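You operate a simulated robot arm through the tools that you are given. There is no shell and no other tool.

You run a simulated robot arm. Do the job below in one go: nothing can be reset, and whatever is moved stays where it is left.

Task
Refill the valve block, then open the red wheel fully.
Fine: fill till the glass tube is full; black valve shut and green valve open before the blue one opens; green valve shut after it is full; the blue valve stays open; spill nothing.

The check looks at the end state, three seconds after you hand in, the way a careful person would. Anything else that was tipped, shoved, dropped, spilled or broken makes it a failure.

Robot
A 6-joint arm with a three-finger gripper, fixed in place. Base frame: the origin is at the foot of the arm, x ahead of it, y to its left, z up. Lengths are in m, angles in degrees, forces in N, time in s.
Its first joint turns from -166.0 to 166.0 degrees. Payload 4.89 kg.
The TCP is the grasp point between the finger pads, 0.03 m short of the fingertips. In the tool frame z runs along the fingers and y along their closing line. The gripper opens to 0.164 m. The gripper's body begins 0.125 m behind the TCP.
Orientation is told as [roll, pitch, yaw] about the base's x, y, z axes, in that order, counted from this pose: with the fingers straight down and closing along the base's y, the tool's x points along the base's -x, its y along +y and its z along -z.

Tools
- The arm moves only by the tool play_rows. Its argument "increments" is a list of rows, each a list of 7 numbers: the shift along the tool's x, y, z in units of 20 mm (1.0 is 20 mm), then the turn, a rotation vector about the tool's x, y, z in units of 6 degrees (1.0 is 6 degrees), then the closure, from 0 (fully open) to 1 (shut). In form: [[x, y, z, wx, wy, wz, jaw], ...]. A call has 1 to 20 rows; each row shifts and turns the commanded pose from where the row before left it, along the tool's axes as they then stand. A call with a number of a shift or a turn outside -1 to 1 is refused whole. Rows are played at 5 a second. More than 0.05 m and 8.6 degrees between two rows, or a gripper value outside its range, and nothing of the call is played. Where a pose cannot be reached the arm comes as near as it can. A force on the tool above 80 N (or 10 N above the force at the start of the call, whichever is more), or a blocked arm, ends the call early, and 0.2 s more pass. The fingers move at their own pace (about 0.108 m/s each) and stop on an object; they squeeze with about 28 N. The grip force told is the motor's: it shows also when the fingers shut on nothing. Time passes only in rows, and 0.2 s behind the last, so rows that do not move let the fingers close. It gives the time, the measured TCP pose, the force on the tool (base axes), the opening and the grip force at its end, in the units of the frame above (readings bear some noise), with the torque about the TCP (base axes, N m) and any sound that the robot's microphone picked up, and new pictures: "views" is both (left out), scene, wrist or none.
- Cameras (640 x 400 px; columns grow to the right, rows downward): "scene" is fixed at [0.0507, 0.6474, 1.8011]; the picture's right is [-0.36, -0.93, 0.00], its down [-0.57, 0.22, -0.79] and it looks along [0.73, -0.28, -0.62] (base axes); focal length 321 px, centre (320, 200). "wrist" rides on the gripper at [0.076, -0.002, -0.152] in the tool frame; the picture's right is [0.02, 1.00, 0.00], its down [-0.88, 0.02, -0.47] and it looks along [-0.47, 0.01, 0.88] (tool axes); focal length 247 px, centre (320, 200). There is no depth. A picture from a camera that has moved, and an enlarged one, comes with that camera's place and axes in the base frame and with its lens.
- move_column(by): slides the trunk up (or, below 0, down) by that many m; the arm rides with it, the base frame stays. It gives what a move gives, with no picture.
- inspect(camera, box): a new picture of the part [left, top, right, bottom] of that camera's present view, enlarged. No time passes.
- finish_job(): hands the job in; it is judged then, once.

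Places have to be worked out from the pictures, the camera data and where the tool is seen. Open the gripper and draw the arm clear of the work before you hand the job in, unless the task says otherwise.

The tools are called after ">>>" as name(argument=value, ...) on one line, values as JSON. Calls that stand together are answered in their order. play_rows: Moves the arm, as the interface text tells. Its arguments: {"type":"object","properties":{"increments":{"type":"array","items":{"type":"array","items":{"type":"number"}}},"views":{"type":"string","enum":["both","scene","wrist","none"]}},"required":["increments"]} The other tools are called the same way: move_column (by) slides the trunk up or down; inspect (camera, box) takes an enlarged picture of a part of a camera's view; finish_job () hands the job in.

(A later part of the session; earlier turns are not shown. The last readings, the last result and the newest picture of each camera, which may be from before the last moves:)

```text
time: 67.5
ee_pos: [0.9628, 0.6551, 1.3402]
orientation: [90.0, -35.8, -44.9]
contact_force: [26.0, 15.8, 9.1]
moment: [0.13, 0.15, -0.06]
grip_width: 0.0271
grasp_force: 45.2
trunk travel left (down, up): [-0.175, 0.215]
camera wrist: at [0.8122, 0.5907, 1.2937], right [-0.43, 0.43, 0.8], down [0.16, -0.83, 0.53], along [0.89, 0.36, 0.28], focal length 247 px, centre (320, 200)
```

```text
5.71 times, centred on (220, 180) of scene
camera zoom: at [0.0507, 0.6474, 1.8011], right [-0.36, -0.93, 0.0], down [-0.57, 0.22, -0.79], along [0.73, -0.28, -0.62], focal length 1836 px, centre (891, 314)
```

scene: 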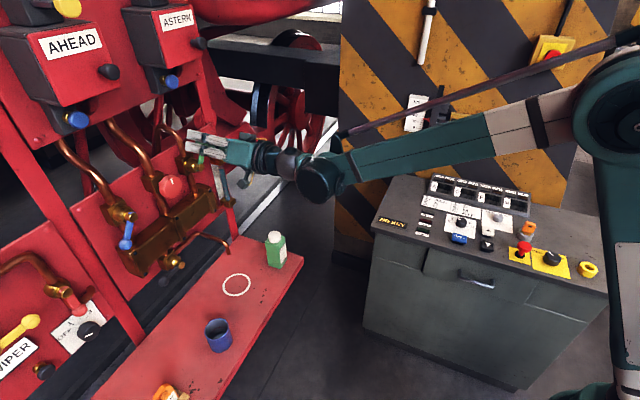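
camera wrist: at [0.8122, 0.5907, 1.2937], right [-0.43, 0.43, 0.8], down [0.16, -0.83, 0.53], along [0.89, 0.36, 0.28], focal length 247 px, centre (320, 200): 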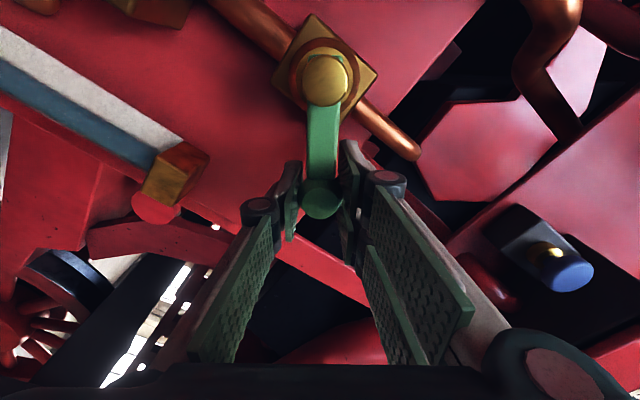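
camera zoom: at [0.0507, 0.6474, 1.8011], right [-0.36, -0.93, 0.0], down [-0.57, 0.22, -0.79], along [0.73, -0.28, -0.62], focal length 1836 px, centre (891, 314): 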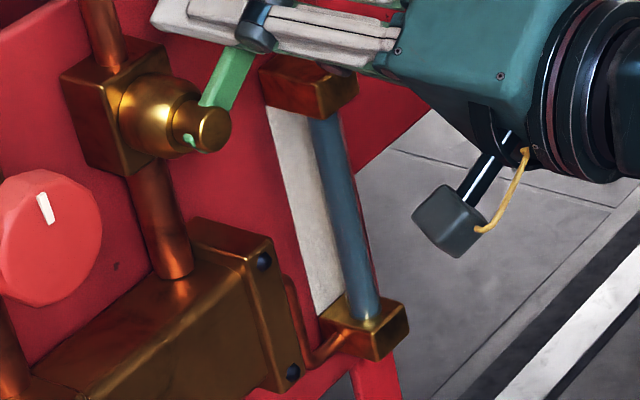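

The water column now reaches the top fitting, so the glass is full. I'll shut green fully now: 36° plus a small overshoot to seat it.

>>> play_rows(increments=[[0.0195, -0.3715, 0, 0, 0, 1, 0.9], [0.0195, -0.3715, 0, 0, 0, 1, 0.9], [0.0195, -0.3715, 0, 0, 0, 1, 0.9], [0.0195, -0.3715, 0, 0, 0, 1, 0.9], [0.0195, -0.3715, 0, 0, 0, 1, 0.9], [0.0195, -0.3715, 0, 0, 0, 1, 0.9], [0.003, -0.12, 0, 0, 0, 0.333, 0.9]], views="wrist")

>>> inspect(camera="wrist", box=[0, 150, 320, 330])

>>> inspect(camera="scene", box=[170, 130, 270, 290])

```text
time: 69.2
ee_pos: [0.9705, 0.6459, 1.2995]
orientation: [90.2, 2.1, -44.9]
contact_force: [18.6, 22.6, 28.8]
moment: [-0.34, 0.27, -0.03]
grip_width: 0.0271
grasp_force: 45.4
trunk travel left (down, up): [-0.175, 0.215]
camera wrist: at [0.8098, 0.5926, 1.2999], right [0.01, -0.01, 1.0], down [0.29, -0.96, -0.02], along [0.96, 0.29, -0.01], focal length 247 px, centre (320, 200)
```

wrist: 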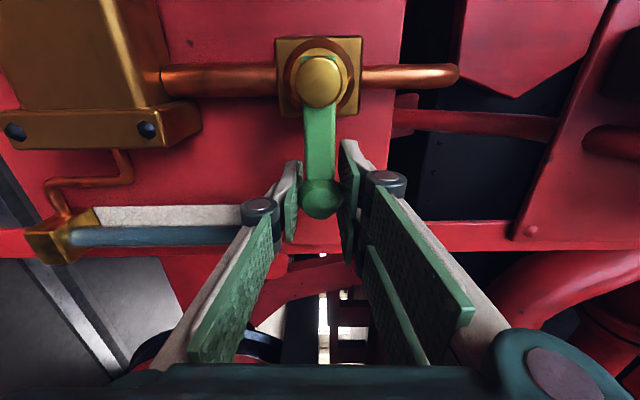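

```text
2.00 times, centred on (160, 240) of wrist
camera zoom: at [0.8098, 0.5926, 1.2999], right [0.01, -0.01, 1.0], down [0.29, -0.96, -0.02], along [0.96, 0.29, -0.01], focal length 494 px, centre (640, 120)
```

zoom: 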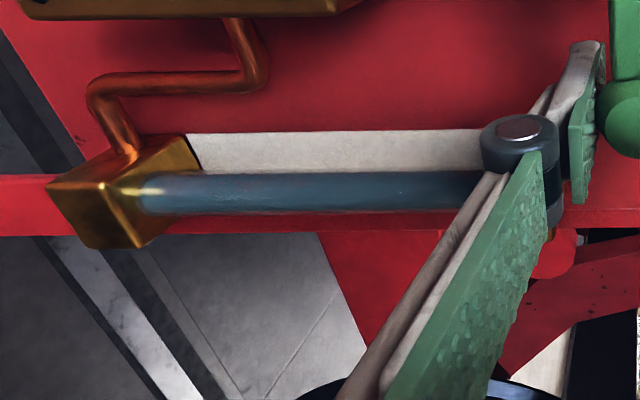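

```text
2.50 times, centred on (220, 210) of scene
camera zoom: at [0.0507, 0.6474, 1.8011], right [-0.36, -0.93, 0.0], down [-0.57, 0.22, -0.79], along [0.73, -0.28, -0.62], focal length 803 px, centre (570, 175)
```

zoom: 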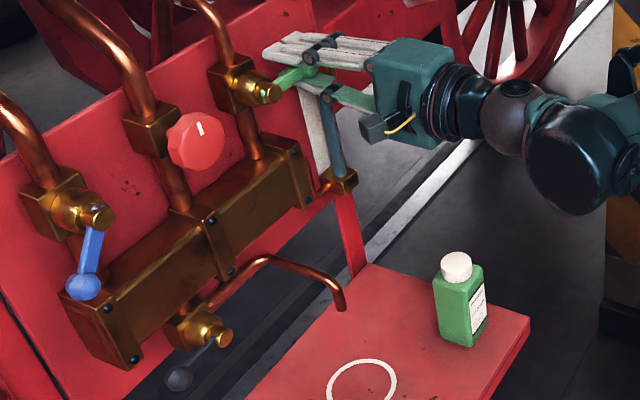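

Green is shut against its stop (29 N reaction), the glass is full, and no drips are visible. I'll release green, back straight out, and verify the glass.

>>> play_rows(increments=[[0, 0, 0, 0, 0, 0, 0.75], [0, 0.08, 0, 0, 0, 0, 0.69], [0, 0, -1, 0, 0, 0, 0.69], [0, 0, -1, 0, 0, 0, 0.69], [0, 0, -1, 0, 0, 0, 0.69], [0, 0, -1, 0, 0, 0, 0.69], [0, 0, -1, 0, 0, 0, 0.69], [0, 0, -1, 0, 0, 0, 0.69], [0, 0, -1, 0, 0, 0, 0.69]], views="both")

>>> inspect(camera="wrist", box=[100, 80, 400, 250])

>>> inspect(camera="scene", box=[90, 140, 250, 290])

>>> inspect(camera="scene", box=[200, 145, 240, 215])

```text
time: 71.2
ee_pos: [0.8727, 0.5471, 1.3005]
orientation: [90.0, 2.1, -44.8]
contact_force: [0.7, -0.1, -1.6]
moment: [0.13, -0.08, 0.08]
grip_width: 0.0508
grasp_force: 0.1
trunk travel left (down, up): [-0.175, 0.215]
camera wrist: at [0.7105, 0.4924, 1.2998], right [0.01, -0.01, 1.0], down [0.29, -0.96, -0.01], along [0.96, 0.29, -0.01], focal length 247 px, centre (320, 200)
```

scene: 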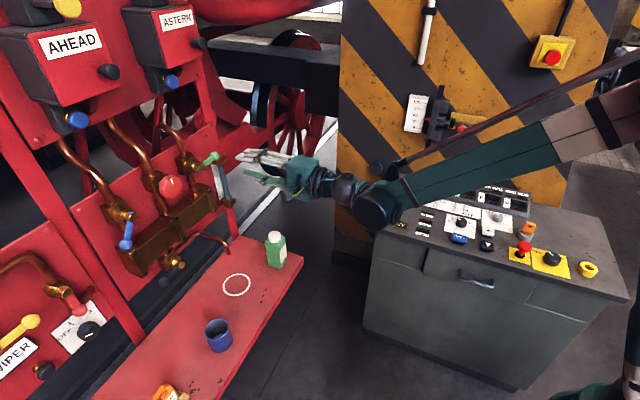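
wrist: 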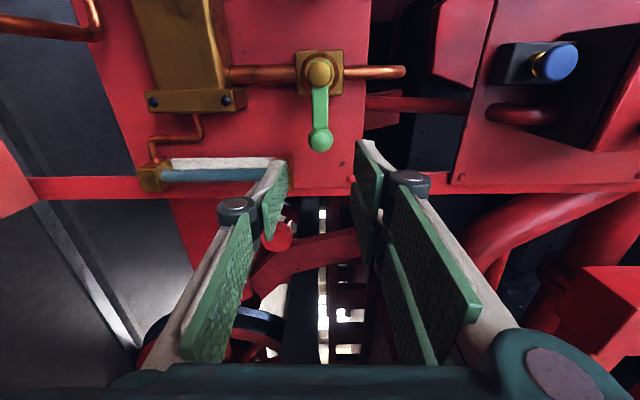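

```text
2.13 times, centred on (250, 165) of wrist
camera zoom: at [0.7105, 0.4924, 1.2998], right [0.01, -0.01, 1.0], down [0.29, -0.96, -0.01], along [0.96, 0.29, -0.01], focal length 527 px, centre (469, 275)
```

zoom: 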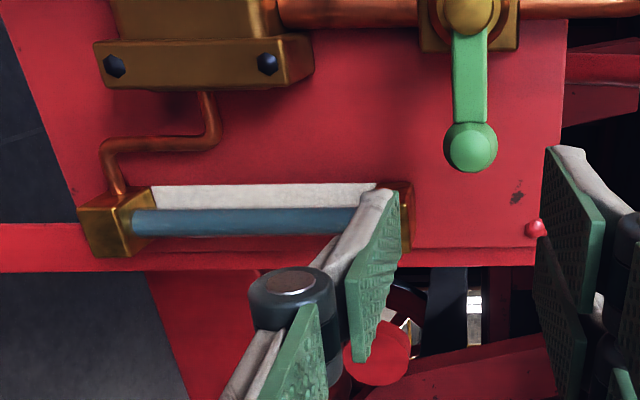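

```text
2.67 times, centred on (170, 215) of scene
camera zoom: at [0.0507, 0.6474, 1.8011], right [-0.36, -0.93, 0.0], down [-0.57, 0.22, -0.79], along [0.73, -0.28, -0.62], focal length 857 px, centre (720, 160)
```

zoom: 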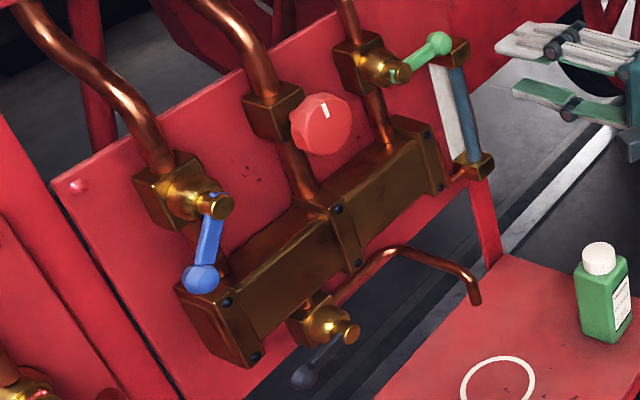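

```text
5.71 times, centred on (220, 180) of scene
camera zoom: at [0.0507, 0.6474, 1.8011], right [-0.36, -0.93, 0.0], down [-0.57, 0.22, -0.79], along [0.73, -0.28, -0.62], focal length 1836 px, centre (891, 314)
```

zoom: 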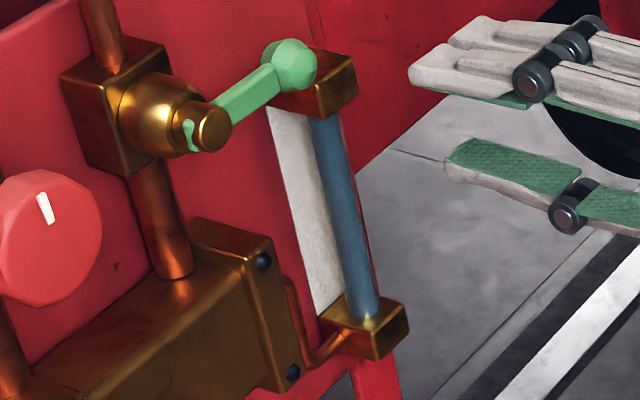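

The glass is full, green is shut, and the spout and bench are dry. Blue was left about halfway, so I'll go back and open it to its stop, travelling left at p≈1.0.

>>> play_rows(increments=[[0.9745, -0.19, 0, 0, 0, 0, 0.69], [0.9745, -0.19, 0, 0, 0, 0, 0.69], [0.9745, -0.19, 0, 0, 0, 0, 0.69], [0.9745, -0.19, 0, 0, 0, 0, 0.69], [0.9745, -0.19, 0, 0, 0, 0, 0.69], [0.9745, -0.19, 0, 0, 0, 0, 0.69], [0.9745, -0.19, 0, 0, 0, 0, 0.69], [0.9745, -0.19, 0, 0, 0, 0, 0.69], [0.9745, -0.19, 0, 0, 0, 0, 0.69], [0.9745, -0.19, 0, 0, 0, 0, 0.69], [0.9745, -0.19, 0, 0, 0, 0, 0.69], [0.9745, -0.19, 0, 0, 0, 0, 0.69], [0.9745, -0.19, 0, 0, 0, 0, 0.69], [0.9745, -0.19, 0, 0, 0, 0, 0.69], [0.9745, -0.19, 0, 0, 0, 0, 0.69], [0.9745, -0.19, 0, 0, 0, 0, 0.69], [0.9745, -0.19, 0, 0, 0, 0, 0.69], [0.9745, -0.19, 0, 0, 0, 0, 0.69]], views="none")

>>> play_rows(increments=[[0, 0, 0, 0, 0, -0.981, 0.69], [0, 0, 0, 0, 0, -0.981, 0.69], [0, 0, 0, 0, 0, -0.981, 0.69], [0, 0, 0, 0, 0, -0.981, 0.69], [0, 0, 0, 0, 0, -0.981, 0.69], [0, 0, 0, 0, 0, -0.981, 0.69], [0, 0, 0, 0, 0, -0.981, 0.69], [0, 0, 0, 0, 0, -0.981, 0.69], [0, 0, 0, 0, 0, -0.981, 0.69], [0, 0, 1, 0, 0, 0, 0.69], [0, 0, 1, 0, 0, 0, 0.69], [0, 0, 1, 0, 0, 0, 0.69]], views="both")

```text
time: 75.0
ee_pos: [0.623, 0.7965, 1.2438]
orientation: [90.1, 2.0, -45.0]
contact_force: [0.2, -0.2, -0.2]
moment: [-0.03, 0.02, 0.16]
grip_width: 0.0508
grasp_force: 0.0
trunk travel left (down, up): [-0.175, 0.215]
```

```text
time: 77.5
ee_pos: [0.6652, 0.838, 1.2433]
orientation: [90.0, -50.9, -45.0]
contact_force: [-0.1, -0.4, 0.9]
moment: [-0.06, 0.06, -0.01]
grip_width: 0.0508
grasp_force: 0.1
trunk travel left (down, up): [-0.175, 0.215]
camera wrist: at [0.5236, 0.7632, 1.1836], right [-0.56, 0.56, 0.61], down [0.05, -0.72, 0.69], along [0.83, 0.42, 0.37], focal length 247 px, centre (320, 200)
```

scene: 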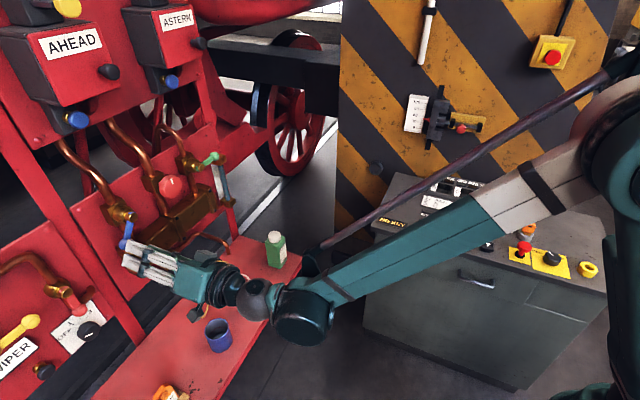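
wrist: 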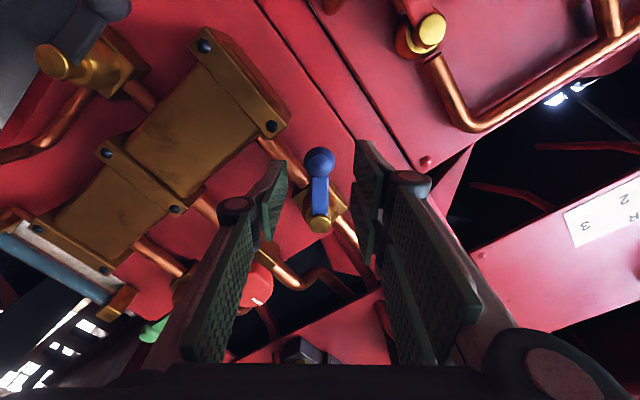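

The blue lever sits right between the fingers, still at about 51°. I'll insert, grip and finish the arc to its stop.

>>> play_rows(increments=[[0, 0, 1, 0, 0, 0, 0.69], [0, 0, 1, 0, 0, 0, 0.69], [0, 0, 1, 0, 0, 0, 0.69], [0, 0, 1, 0, 0, 0, 0.69], [0, 0, 0, 0, 0, 0, 0.8], [0, 0, 0, 0, 0, 0, 0.9], [0, 0, 0, 0, 0, 0, 0.9]], views="wrist")

>>> play_rows(increments=[[-0.0085, -0.2443, 0, 0, 0, -0.667, 0.9], [-0.0085, -0.2443, 0, 0, 0, -0.667, 0.9], [-0.0085, -0.2443, 0, 0, 0, -0.667, 0.9], [-0.0085, -0.2443, 0, 0, 0, -0.667, 0.9]], views="wrist")

```text
time: 79.2
ee_pos: [0.7206, 0.8946, 1.2444]
orientation: [90.2, -51.0, -45.0]
contact_force: [-3.8, -4.5, 3.0]
moment: [-0.12, -0.08, -0.01]
grip_width: 0.0272
grasp_force: 45.1
trunk travel left (down, up): [-0.175, 0.215]
camera wrist: at [0.5798, 0.8195, 1.1831], right [-0.56, 0.56, 0.61], down [0.05, -0.72, 0.69], along [0.83, 0.42, 0.37], focal length 247 px, centre (320, 200)
```

wrist: 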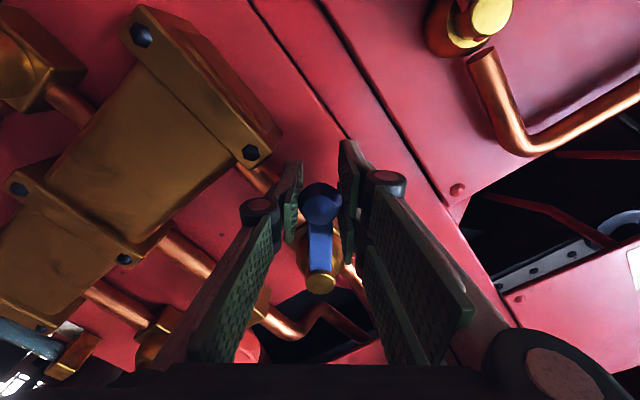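

```text
time: 80.2
ee_pos: [0.7326, 0.882, 1.2346]
orientation: [90.2, -66.9, -45.2]
contact_force: [3.8, -2.3, 13.3]
moment: [-0.2, 0.08, 0.12]
grip_width: 0.0273
grasp_force: 44.5
trunk travel left (down, up): [-0.175, 0.215]
camera wrist: at [0.6049, 0.7946, 1.1628], right [-0.66, 0.66, 0.37], down [-0.1, -0.57, 0.82], along [0.75, 0.5, 0.44], focal length 247 px, centre (320, 200)
```

wrist: 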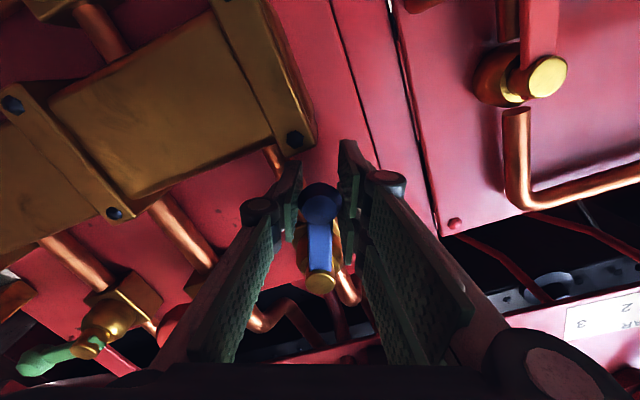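

It's at about 67° with low forces and the fingers clear of the block. I'll continue to the stop.

>>> play_rows(increments=[[-0.0085, -0.2443, 0, 0, 0, -0.667, 0.9], [-0.0085, -0.2443, 0, 0, 0, -0.667, 0.9], [-0.0085, -0.2443, 0, 0, 0, -0.667, 0.9], [-0.0085, -0.2443, 0, 0, 0, -0.667, 0.9], [-0.0085, -0.2443, 0, 0, 0, -0.667, 0.9]], views="none")

>>> play_rows(increments=[[-0.004, -0.122, 0, 0, 0, -0.333, 0.9], [-0.004, -0.122, 0, 0, 0, -0.333, 0.9], [0, -0.09, 0, 0, 0, -0.25, 0.9]], views="wrist")

```text
time: 81.2
ee_pos: [0.7387, 0.8754, 1.2333]
orientation: [91.3, -82.4, -45.7]
contact_force: [-8.1, 5.8, 39.7]
moment: [0.53, 0.31, 0.28]
grip_width: 0.0273
grasp_force: 44.8
trunk travel left (down, up): [-0.175, 0.215]
stopped in row 5: the force on the tool passed its limit at 98 N (the readings are from after the stop); the commanded pose is now the measured one
```

```text
time: 82.0
ee_pos: [0.7405, 0.8724, 1.2341]
orientation: [94.3, -87.3, -48.3]
contact_force: [-13.4, 2.9, 39.5]
moment: [0.94, 0.34, 0.12]
grip_width: 0.0274
grasp_force: 45.1
trunk travel left (down, up): [-0.175, 0.215]
stopped in row 3: the force on the tool passed its limit at 86 N (the readings are from after the stop); the commanded pose is now the measured one
camera wrist: at [0.6334, 0.7653, 1.1567], right [-0.72, 0.7, 0.02], down [-0.32, -0.36, 0.88], along [0.62, 0.62, 0.48], focal length 247 px, centre (320, 200)
```

wrist: 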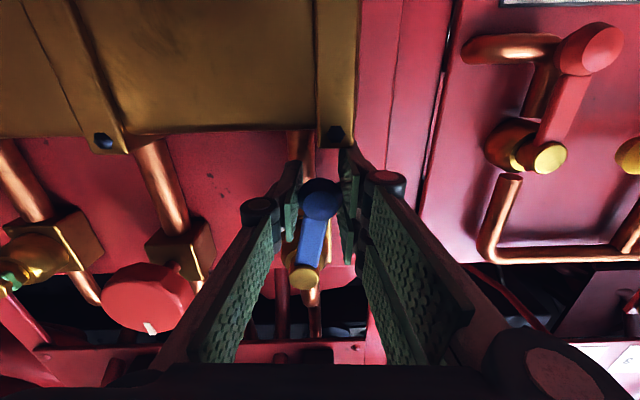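

The last part was stopped: the twin-finger side touched the top of the block's end plate (z≈1.20), with the lever at about 79°. I'll lift slightly, release, back out and check. Then I'll push the lever the last few degrees from the left with closed fingers.

>>> play_rows(increments=[[-0.1, 0, 0, 0, 0, 0, 0.9], [-0.05, 0, 0, 0, 0, 0, 0.8], [0, 0, 0, 0, 0, 0, 0.7], [0, 0, -1, 0, 0, 0, 0.7], [0, 0, -1, 0, 0, 0, 0.7], [0, 0, -1, 0, 0, 0, 0.7], [0, 0, -1, 0, 0, 0, 0.7], [0, 0, -1, 0, 0, 0, 0.7]], views="both")

>>> inspect(camera="wrist", box=[220, 80, 420, 230])

```text
time: 83.8
ee_pos: [0.6729, 0.8032, 1.2322]
orientation: [91.2, -87.3, -45.3]
contact_force: [1.4, 0.2, -1.0]
moment: [0.07, -0.04, 0.0]
grip_width: 0.0493
grasp_force: 0.0
trunk travel left (down, up): [-0.175, 0.215]
camera wrist: at [0.5667, 0.6944, 1.1562], right [-0.72, 0.7, 0.02], down [-0.32, -0.35, 0.88], along [0.62, 0.62, 0.47], focal length 247 px, centre (320, 200)
```

scene: 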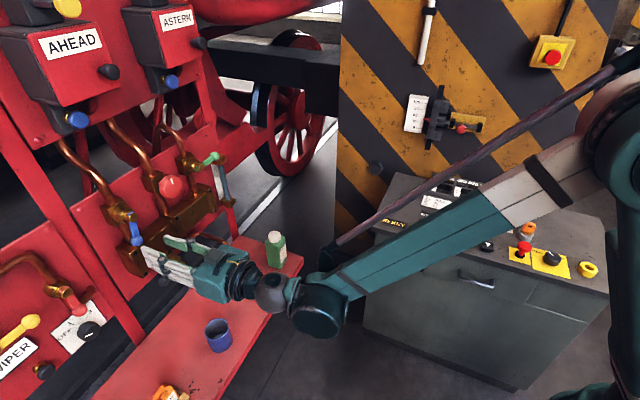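
wrist: 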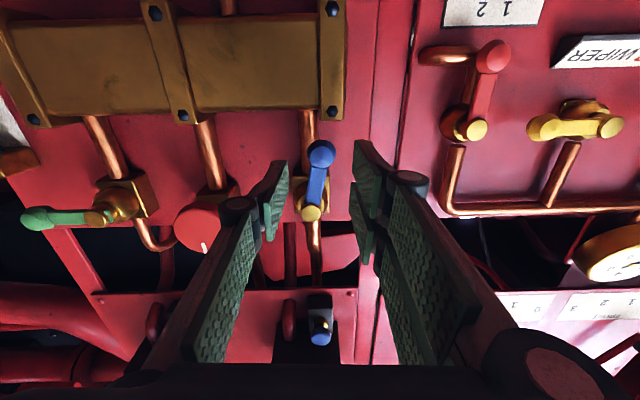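

```text
2.67 times, centred on (320, 155) of wrist
camera zoom: at [0.5667, 0.6944, 1.1562], right [-0.72, 0.7, 0.02], down [-0.32, -0.35, 0.88], along [0.62, 0.62, 0.47], focal length 659 px, centre (320, 320)
```

zoom: 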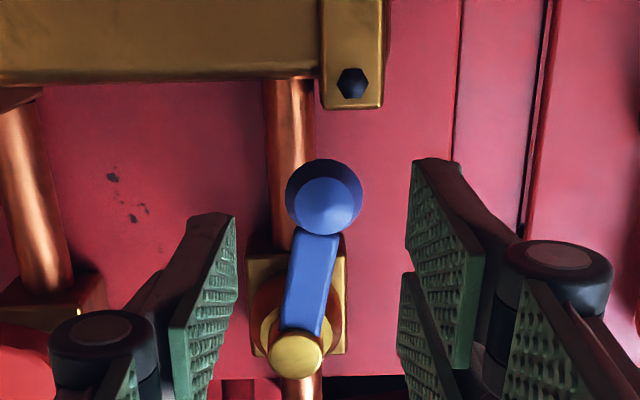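

The blue lever is about 12° short of fully open. I'll turn the hand to 90° so the stack is thin vertically, close the fingers, and set up left of the lever for a sideways push.

>>> play_rows(increments=[[0, 0, 0, 0, 0, 0.97, 0.8], [0, 0, 0, 0, 0, 0.97, 0.9], [0, 0, 0, 0, 0, 0.97, 1], [0, 0, 0, 0, 0, 0.97, 1], [0, 0, 0, 0, 0, 0.97, 1], [0, 0, 0, 0, 0, 0.97, 1], [0, 0, 0, 0, 0, 0.97, 1], [0, 0, 0, 0, 0, 0.97, 1], [0, 0, 0, 0, 0, 0.97, 1], [0, 0, 0, 0, 0, 0.97, 1], [0, 0, 0, 0, 0, 0.97, 1], [0, 0, 0, 0, 0, 0.97, 1], [0, 0, 0, 0, 0, 0.97, 1], [0, 0, 0, 0, 0, 0.97, 1], [0, 0, 0, 0, 0, 0.97, 1], [1, 0.12, 0, 0, 0, 0, 1], [1, 0.12, 0, 0, 0, 0, 1], [1, 0.1, 0, 0, 0, 0, 1], [0.2, 0, 0, 0, 0, 0, 1]], views="both")

>>> inspect(camera="scene", box=[90, 190, 230, 290])

```text
time: 87.8
ee_pos: [0.6263, 0.8465, 1.2404]
orientation: [90.0, -0.1, -44.2]
contact_force: [-0.3, 0.4, 0.1]
moment: [0.0, 0.01, -0.05]
grip_width: 0.0
grasp_force: 27.8
trunk travel left (down, up): [-0.175, 0.215]
camera wrist: at [0.4671, 0.7913, 1.2382], right [-0.02, 0.02, 1.0], down [0.3, -0.95, 0.02], along [0.95, 0.3, 0.01], focal length 247 px, centre (320, 200)
```

scene: 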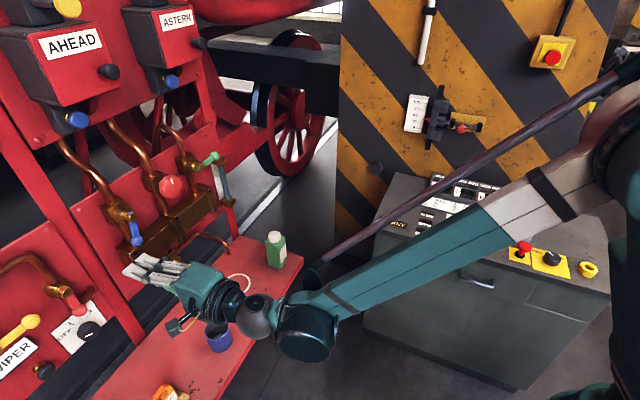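
wrist: 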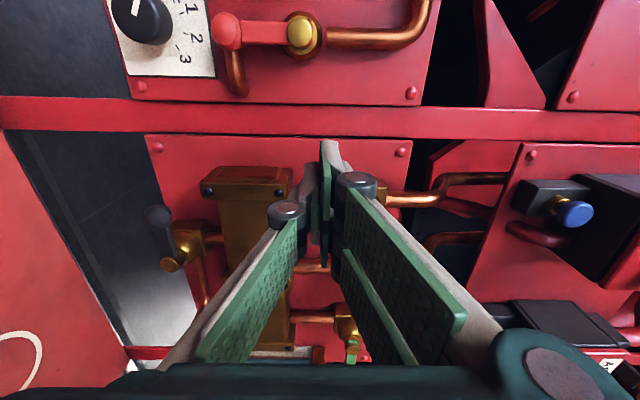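

```text
4.00 times, centred on (160, 240) of scene
camera zoom: at [0.0507, 0.6474, 1.8011], right [-0.36, -0.93, 0.0], down [-0.57, 0.22, -0.79], along [0.73, -0.28, -0.62], focal length 1285 px, centre (960, 40)
```

zoom: 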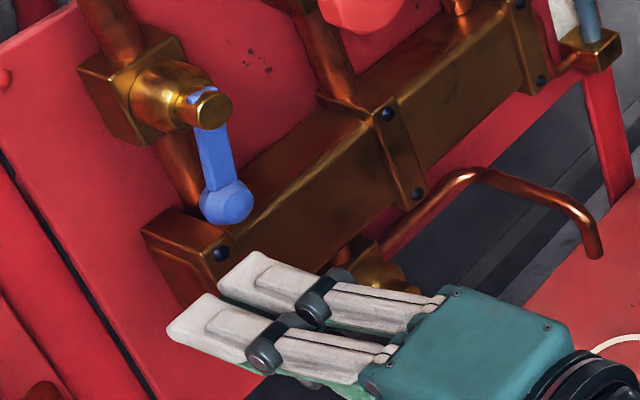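

The closed hand is left of the lever at u≈-0.156, z≈1.24, above the block's top edge. I'll trim the 0.8° yaw, shift slightly further left, and insert beside the lever.

>>> play_rows(increments=[[0.4, 0, 0, 0, -0.133, 0, 1], [0, 0, 1, 0, 0, 0, 1], [0, 0, 1, 0, 0, 0, 1], [0, 0, 1, 0, 0, 0, 1], [0, 0, 1, 0, 0, 0, 1], [0, 0, 0.4, 0, 0, 0, 1]], views="both")

>>> inspect(camera="scene", box=[90, 190, 230, 290])

>>> inspect(camera="wrist", box=[230, 120, 430, 300])

```text
time: 89.2
ee_pos: [0.686, 0.9154, 1.2421]
orientation: [90.2, -0.2, -45.1]
contact_force: [0.2, -0.1, -0.3]
moment: [0.01, 0.03, 0.0]
grip_width: 0.0002
grasp_force: 27.9
trunk travel left (down, up): [-0.175, 0.215]
camera wrist: at [0.5238, 0.8613, 1.2385], right [-0.02, 0.02, 1.0], down [0.29, -0.96, 0.02], along [0.96, 0.29, 0.01], focal length 247 px, centre (320, 200)
```

scene: 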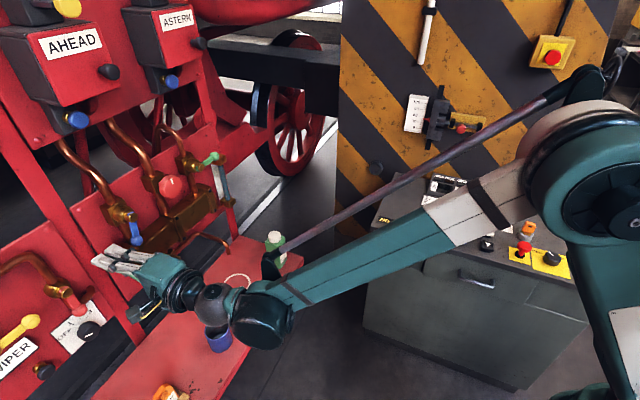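
wrist: 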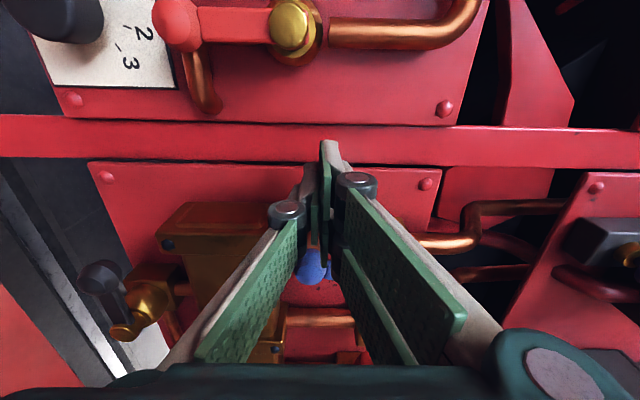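

```text
4.00 times, centred on (160, 240) of scene
camera zoom: at [0.0507, 0.6474, 1.8011], right [-0.36, -0.93, 0.0], down [-0.57, 0.22, -0.79], along [0.73, -0.28, -0.62], focal length 1285 px, centre (960, 40)
```

zoom: 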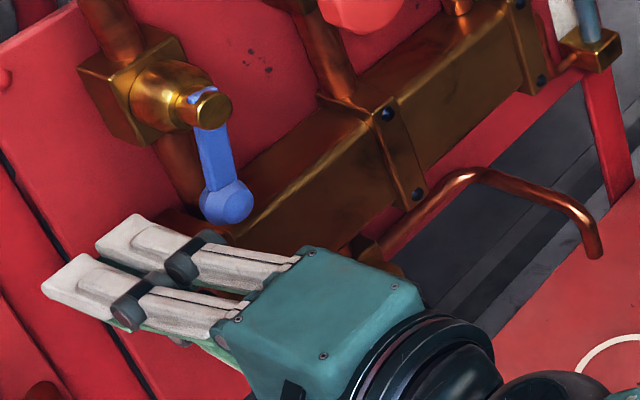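

```text
2.22 times, centred on (330, 210) of wrist
camera zoom: at [0.5238, 0.8613, 1.2385], right [-0.02, 0.02, 1.0], down [0.29, -0.96, 0.02], along [0.96, 0.29, 0.01], focal length 549 px, centre (298, 178)
```

zoom: 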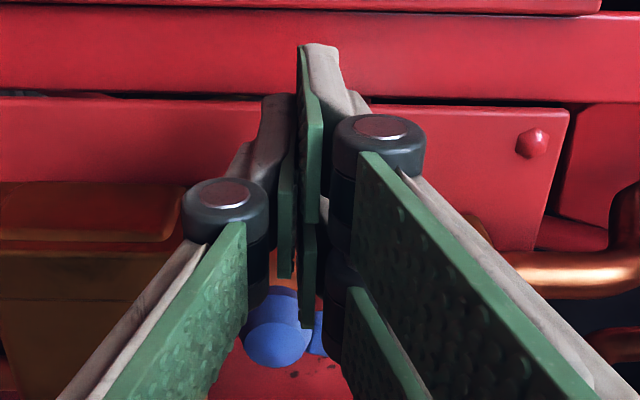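

I'm clear on the left side of the lever with no contact. I'll push right in small steps and watch the force.

>>> play_rows(increments=[[-0.25, 0, 0, 0, 0, 0, 1], [-0.25, 0, 0, 0, 0, 0, 1], [-0.25, 0, 0, 0, 0, 0, 1], [-0.2, 0, 0, 0, 0, 0, 1]], views="wrist")

>>> inspect(camera="scene", box=[90, 190, 230, 290])

```text
time: 90.2
ee_pos: [0.6981, 0.9007, 1.2403]
orientation: [90.0, -0.1, -45.0]
contact_force: [-0.1, 0.9, 0.8]
moment: [0.03, 0.0, 0.0]
grip_width: 0.0002
grasp_force: 28.6
trunk travel left (down, up): [-0.175, 0.215]
camera wrist: at [0.537, 0.8469, 1.2376], right [-0.02, 0.02, 1.0], down [0.29, -0.96, 0.02], along [0.96, 0.29, 0.01], focal length 247 px, centre (320, 200)
```

wrist: 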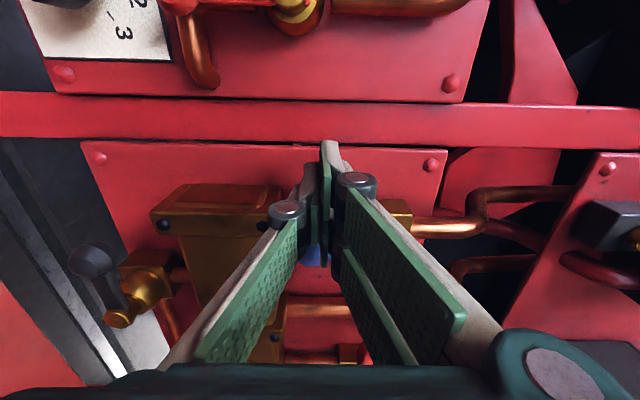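

```text
4.00 times, centred on (160, 240) of scene
camera zoom: at [0.0507, 0.6474, 1.8011], right [-0.36, -0.93, 0.0], down [-0.57, 0.22, -0.79], along [0.73, -0.28, -0.62], focal length 1285 px, centre (960, 40)
```

zoom: 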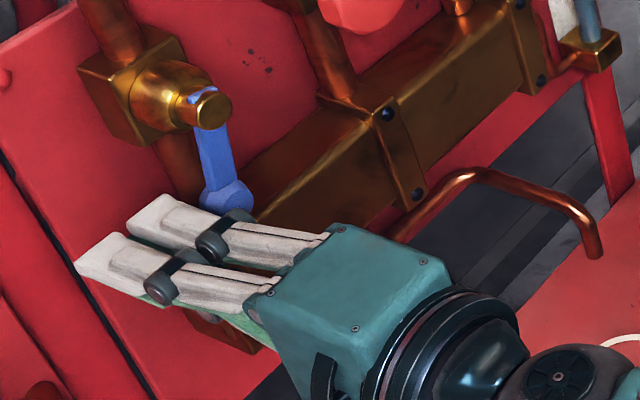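

No contact yet at u≈-0.143. I'll continue in 4 mm steps.

>>> play_rows(increments=[[-0.2, 0, 0, 0, 0, 0, 1], [-0.2, 0, 0, 0, 0, 0, 1], [-0.2, 0, 0, 0, 0, 0, 1]], views="none")

>>> inspect(camera="scene", box=[90, 190, 230, 290])

```text
time: 91.0
ee_pos: [0.7047, 0.8929, 1.2396]
orientation: [90.2, -0.1, -45.1]
contact_force: [-2.0, 2.8, 1.0]
moment: [0.0, 0.0, 0.02]
grip_width: 0.0
grasp_force: 27.7
trunk travel left (down, up): [-0.175, 0.215]
```

```text
4.00 times, centred on (160, 240) of scene
camera zoom: at [0.0507, 0.6474, 1.8011], right [-0.36, -0.93, 0.0], down [-0.57, 0.22, -0.79], along [0.73, -0.28, -0.62], focal length 1285 px, centre (960, 40)
```

zoom: 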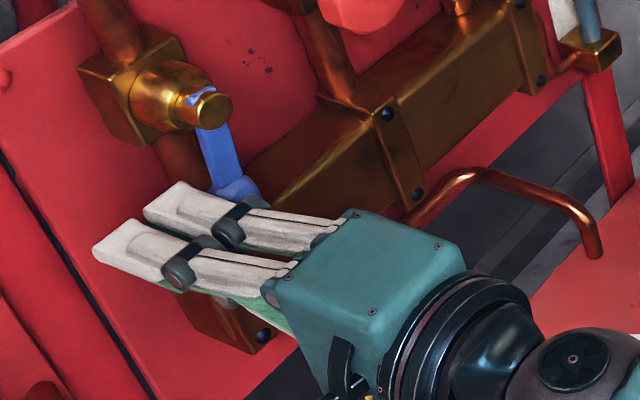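

Contact has begun, with a light 3 N against the push. I'll continue pushing to the stop in 3 mm steps.

>>> play_rows(increments=[[-0.15, 0, 0, 0, 0, 0, 1], [-0.15, 0, 0, 0, 0, 0, 1], [-0.15, 0, 0, 0, 0, 0, 1]], views="none")

>>> inspect(camera="scene", box=[90, 190, 230, 290])

```text
time: 91.8
ee_pos: [0.7126, 0.8868, 1.2406]
orientation: [90.2, -0.1, -45.0]
contact_force: [-3.1, 2.6, 0.9]
moment: [-0.03, -0.03, 0.07]
grip_width: 0.0
grasp_force: 27.7
trunk travel left (down, up): [-0.175, 0.215]
```

```text
4.00 times, centred on (160, 240) of scene
camera zoom: at [0.0507, 0.6474, 1.8011], right [-0.36, -0.93, 0.0], down [-0.57, 0.22, -0.79], along [0.73, -0.28, -0.62], focal length 1285 px, centre (960, 40)
```

zoom: 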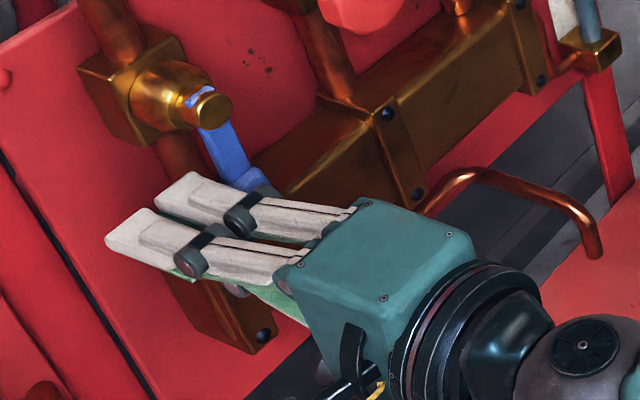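

The lever is rotating with the push. I'll continue until it firms up.

>>> play_rows(increments=[[-0.12, 0, 0, 0, 0, 0, 1], [-0.12, 0, 0, 0, 0, 0, 1]], views="none")

>>> inspect(camera="scene", box=[90, 190, 230, 290])

```text
time: 92.4
ee_pos: [0.7126, 0.886, 1.2408]
orientation: [90.2, -0.2, -44.7]
contact_force: [-21.7, 23.7, 4.8]
moment: [-0.12, -0.06, 0.14]
grip_width: 0.0
grasp_force: 28.3
trunk travel left (down, up): [-0.175, 0.215]
```

```text
4.00 times, centred on (160, 240) of scene
camera zoom: at [0.0507, 0.6474, 1.8011], right [-0.36, -0.93, 0.0], down [-0.57, 0.22, -0.79], along [0.73, -0.28, -0.62], focal length 1285 px, centre (960, 40)
```

zoom: 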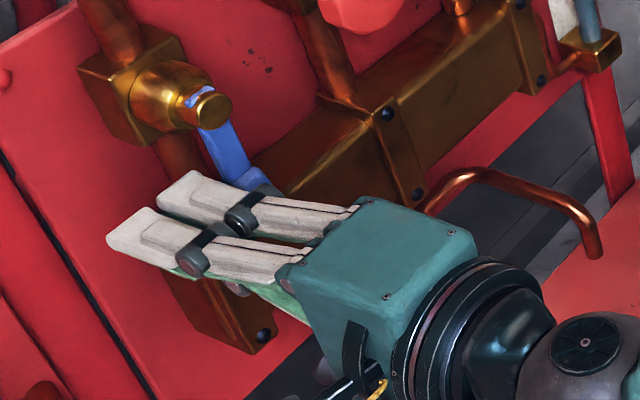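

A firm 32 N with no further motion means the blue lever is against its open stop. I'll ease off to the left, back out, and look at the block.

>>> play_rows(increments=[[0.5, 0, 0, 0, 0, 0, 1], [0, 0, -1, 0, 0, 0, 1], [0, 0, -1, 0, 0, 0, 1], [0, 0, -1, 0, 0, 0, 0.8], [0, 0, -1, 0, 0, 0, 0.6], [0, 0, -1, 0, 0, 0, 0.5], [0, 0, -1, 0, 0, 0, 0.5], [0, 0, -1, 0, 0, 0, 0.5], [0, 0, -1, 0, 0, 0, 0.5]], views="both")

>>> inspect(camera="wrist", box=[60, 60, 400, 370])

>>> inspect(camera="scene", box=[90, 140, 310, 290])

```text
time: 94.4
ee_pos: [0.5985, 0.7768, 1.2395]
orientation: [90.0, -0.1, -45.0]
contact_force: [0.1, 0.4, 0.1]
moment: [0.04, -0.03, -0.02]
grip_width: 0.0818
grasp_force: 0.0
trunk travel left (down, up): [-0.175, 0.215]
camera wrist: at [0.4348, 0.7224, 1.2372], right [-0.02, 0.02, 1.0], down [0.29, -0.96, 0.02], along [0.96, 0.29, 0.01], focal length 247 px, centre (320, 200)
```

scene: 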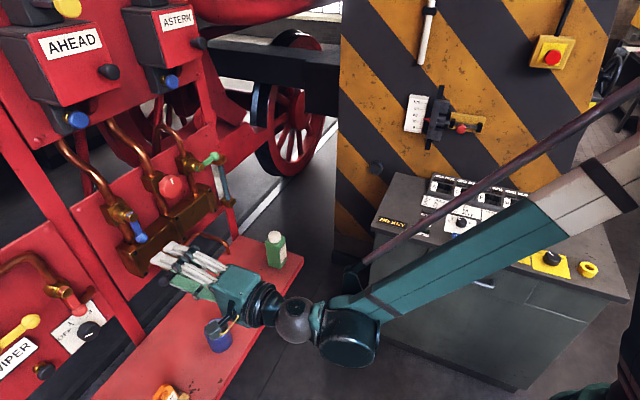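
wrist: 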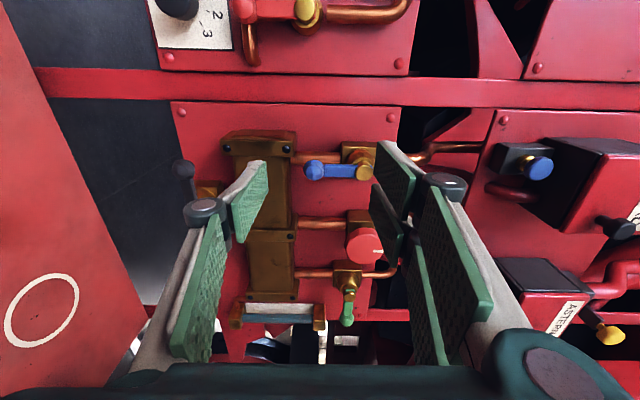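

```text
1.29 times, centred on (230, 215) of wrist
camera zoom: at [0.4348, 0.7224, 1.2372], right [-0.02, 0.02, 1.0], down [0.29, -0.96, 0.02], along [0.96, 0.29, 0.01], focal length 319 px, centre (436, 181)
```

zoom: 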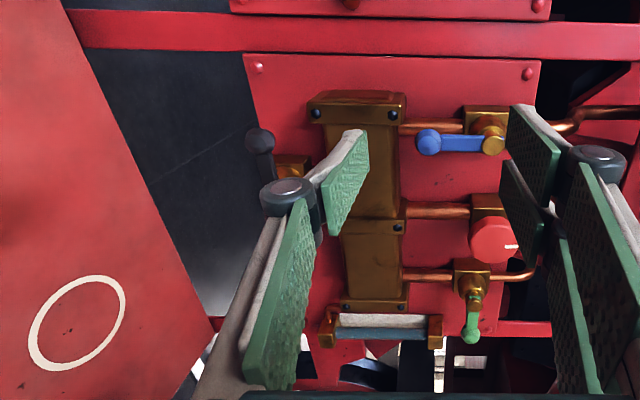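

```text
2.67 times, centred on (200, 215) of scene
camera zoom: at [0.0507, 0.6474, 1.8011], right [-0.36, -0.93, 0.0], down [-0.57, 0.22, -0.79], along [0.73, -0.28, -0.62], focal length 857 px, centre (640, 160)
```

zoom: 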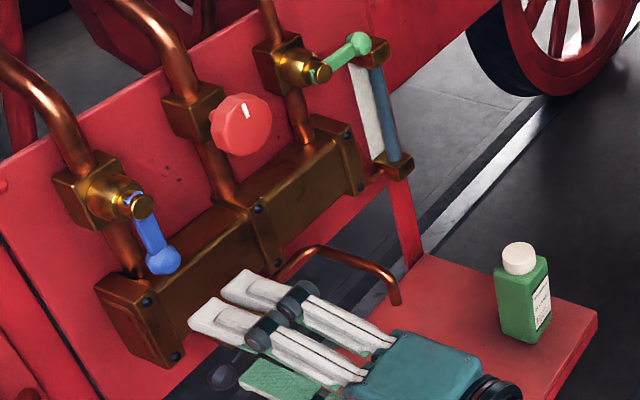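

Blue now lies straight along its pipe (fully open), with black shut, green shut and the glass full. Next is the red wheel: I estimate its centre at u≈0.041, z≈1.308, with the front face at p≈1.12. I'll move in front of it with the fingers open about 90 mm.

>>> play_rows(increments=[[-0.928, 0.378, 0, 0, 0, 0, 0.45], [-0.928, 0.378, 0, 0, 0, 0, 0.45], [-0.928, 0.378, 0, 0, 0, 0, 0.45], [-0.928, 0.378, 0, 0, 0, 0, 0.45], [-0.928, 0.378, 0, 0, 0, 0, 0.45], [-0.928, 0.378, 0, 0, 0, 0, 0.45], [-0.928, 0.378, 0, 0, 0, 0, 0.45], [-0.928, 0.378, 0, 0, 0, 0, 0.45], [-0.928, 0.378, 0, 0, 0, 0, 0.45], [0, 0, 1, 0, 0, 0, 0.45], [0, 0, 1, 0, 0, 0, 0.45], [0, 0, 1, 0, 0, 0, 0.45]], views="both")

>>> inspect(camera="wrist", box=[220, 80, 420, 240])

```text
time: 97.0
ee_pos: [0.7573, 0.7004, 1.3109]
orientation: [90.1, -0.1, -45.0]
contact_force: [-0.6, -0.6, 0.3]
moment: [-0.03, 0.04, -0.02]
grip_width: 0.0904
grasp_force: 0.0
trunk travel left (down, up): [-0.175, 0.215]
camera wrist: at [0.5955, 0.6468, 1.3079], right [-0.02, 0.02, 1.0], down [0.29, -0.96, 0.02], along [0.96, 0.29, 0.01], focal length 247 px, centre (320, 200)
```

scene: 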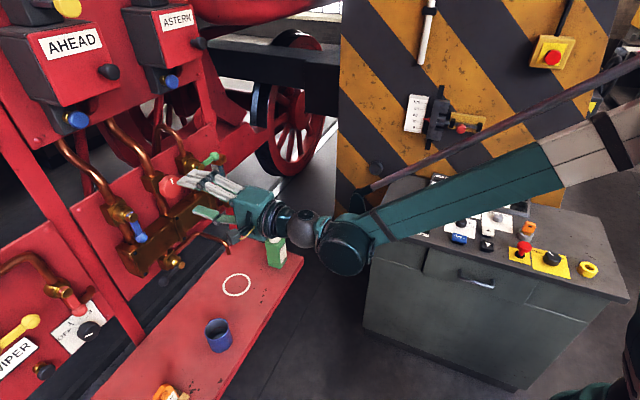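
wrist: 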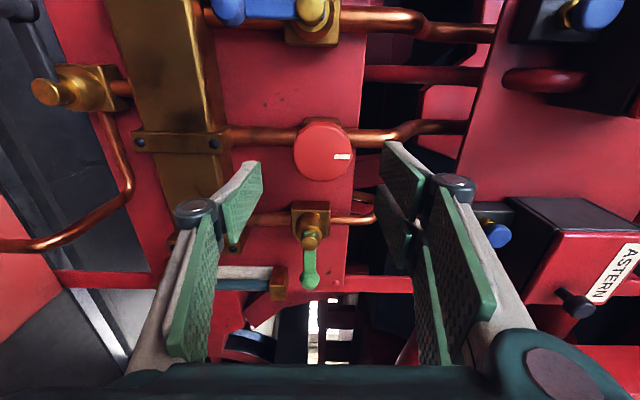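

```text
2.50 times, centred on (320, 160) of wrist
camera zoom: at [0.5955, 0.6468, 1.3079], right [-0.02, 0.02, 1.0], down [0.29, -0.96, 0.02], along [0.96, 0.29, 0.01], focal length 617 px, centre (320, 300)
```

zoom: 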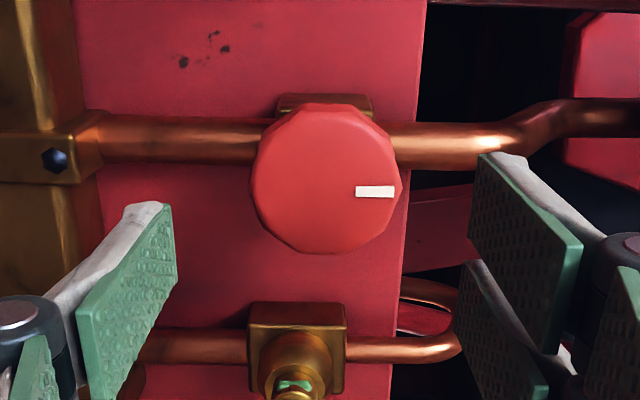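

I'm centred on the wheel (centre about u=0.040, z=1.311, mark near the top). I'll advance so the fingertips reach just behind the wheel's front face, then close on it.

>>> play_rows(increments=[[0, 0, 1, 0, 0, 0, 0.45], [0, 0, 1, 0, 0, 0, 0.45], [0, 0, 1, 0, 0, 0, 0.45], [0, 0, 1, 0, 0, 0, 0.45], [0, 0, 0.2, 0, 0, 0, 0.45]], views="both")

>>> inspect(camera="wrist", box=[220, 120, 420, 280])

>>> inspect(camera="scene", box=[130, 130, 270, 230])

```text
time: 98.2
ee_pos: [0.8157, 0.7606, 1.3077]
orientation: [90.1, -0.2, -45.1]
contact_force: [0.7, 1.0, -0.1]
moment: [-0.02, -0.07, -0.01]
grip_width: 0.09
grasp_force: 0.0
trunk travel left (down, up): [-0.175, 0.215]
camera wrist: at [0.6546, 0.7063, 1.3066], right [-0.02, 0.02, 1.0], down [0.29, -0.96, 0.02], along [0.96, 0.29, 0.01], focal length 247 px, centre (320, 200)
```

scene: 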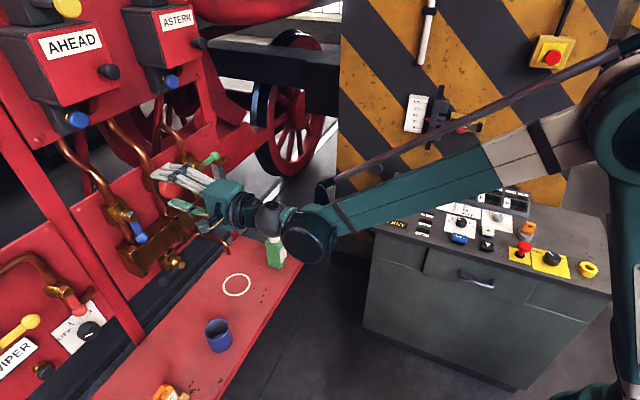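
wrist: 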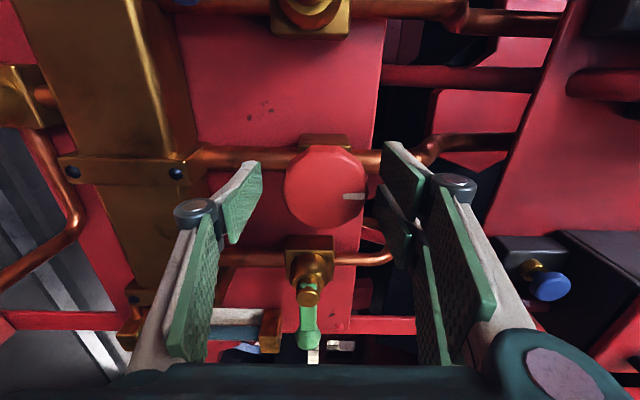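

```text
2.50 times, centred on (320, 200) of wrist
camera zoom: at [0.6546, 0.7063, 1.3066], right [-0.02, 0.02, 1.0], down [0.29, -0.96, 0.02], along [0.96, 0.29, 0.01], focal length 617 px, centre (320, 200)
```

zoom: 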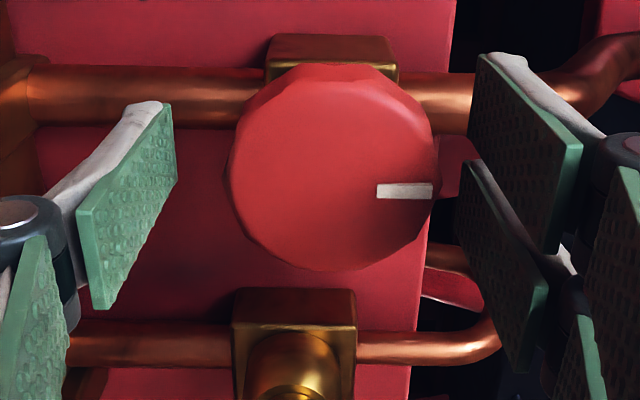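

```text
4.00 times, centred on (200, 180) of scene
camera zoom: at [0.0507, 0.6474, 1.8011], right [-0.36, -0.93, 0.0], down [-0.57, 0.22, -0.79], along [0.73, -0.28, -0.62], focal length 1285 px, centre (800, 280)
```

zoom: 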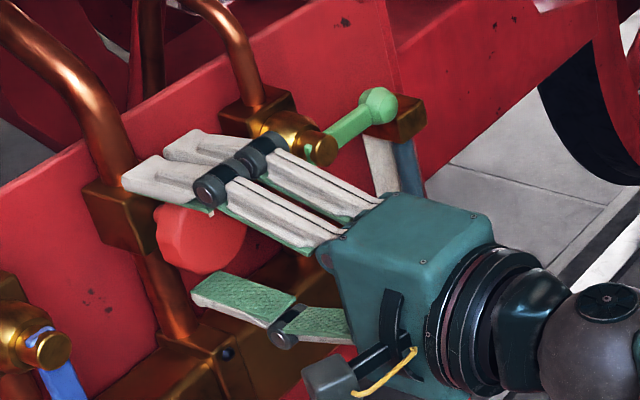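

The wheel is centred between the pads, about 2 mm higher than the tool. I'll nudge up and close gently.

>>> play_rows(increments=[[0, 0.1, 0, 0, 0, 0, 0.55], [0, 0, 0, 0, 0, 0, 0.62], [0, 0, 0, 0, 0, 0, 0.7], [0, 0, 0, 0, 0, 0, 0.75], [0, 0, 0, 0, 0, 0, 0.75]], views="wrist")

>>> inspect(camera="wrist", box=[220, 120, 420, 280])

```text
time: 99.4
ee_pos: [0.8169, 0.7595, 1.3122]
orientation: [90.1, -0.1, -45.0]
contact_force: [13.6, 12.0, 29.3]
moment: [0.2, -0.16, 0.0]
grip_width: 0.0577
grasp_force: 45.0
trunk travel left (down, up): [-0.175, 0.215]
camera wrist: at [0.6546, 0.7057, 1.3096], right [-0.02, 0.02, 1.0], down [0.29, -0.96, 0.02], along [0.96, 0.29, 0.01], focal length 247 px, centre (320, 200)
```

wrist: 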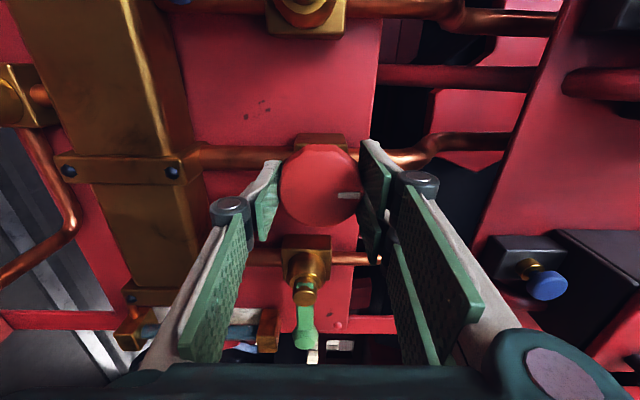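

```text
2.50 times, centred on (320, 200) of wrist
camera zoom: at [0.6546, 0.7057, 1.3096], right [-0.02, 0.02, 1.0], down [0.29, -0.96, 0.02], along [0.96, 0.29, 0.01], focal length 617 px, centre (320, 200)
```

zoom: 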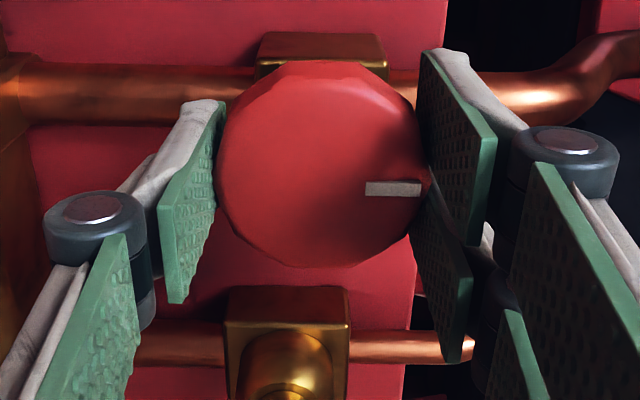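

The wheel is gripped at 57.7 mm and sits slightly above the tool centre (29 N up). I'll relieve that and turn a few degrees counterclockwise, watching torque and the mark.

>>> play_rows(increments=[[0, 0.05, 0, 0, 0, 0, 0.8], [0, 0, 0, 0, 0, -0.5, 0.8], [0, 0, 0, 0, 0, -0.5, 0.8]], views="wrist")

>>> inspect(camera="wrist", box=[220, 120, 420, 280])

```text
time: 100.2
ee_pos: [0.816, 0.7598, 1.3112]
orientation: [90.0, -6.1, -44.9]
contact_force: [-1.9, -0.5, 1.7]
moment: [0.02, -0.07, 0.05]
grip_width: 0.058
grasp_force: 44.7
trunk travel left (down, up): [-0.175, 0.215]
camera wrist: at [0.6551, 0.7053, 1.3017], right [-0.09, 0.09, 0.99], down [0.28, -0.95, 0.11], along [0.95, 0.29, 0.06], focal length 247 px, centre (320, 200)
```

wrist: 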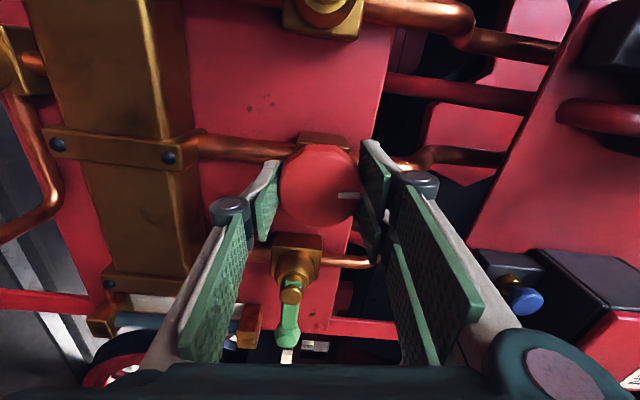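

```text
2.50 times, centred on (320, 200) of wrist
camera zoom: at [0.6551, 0.7053, 1.3017], right [-0.09, 0.09, 0.99], down [0.28, -0.95, 0.11], along [0.95, 0.29, 0.06], focal length 617 px, centre (320, 200)
```

zoom: 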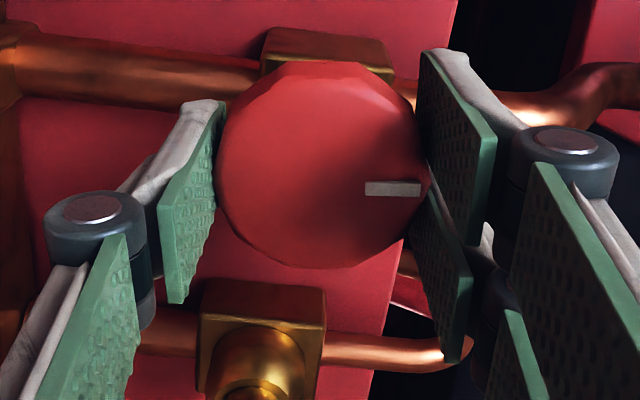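

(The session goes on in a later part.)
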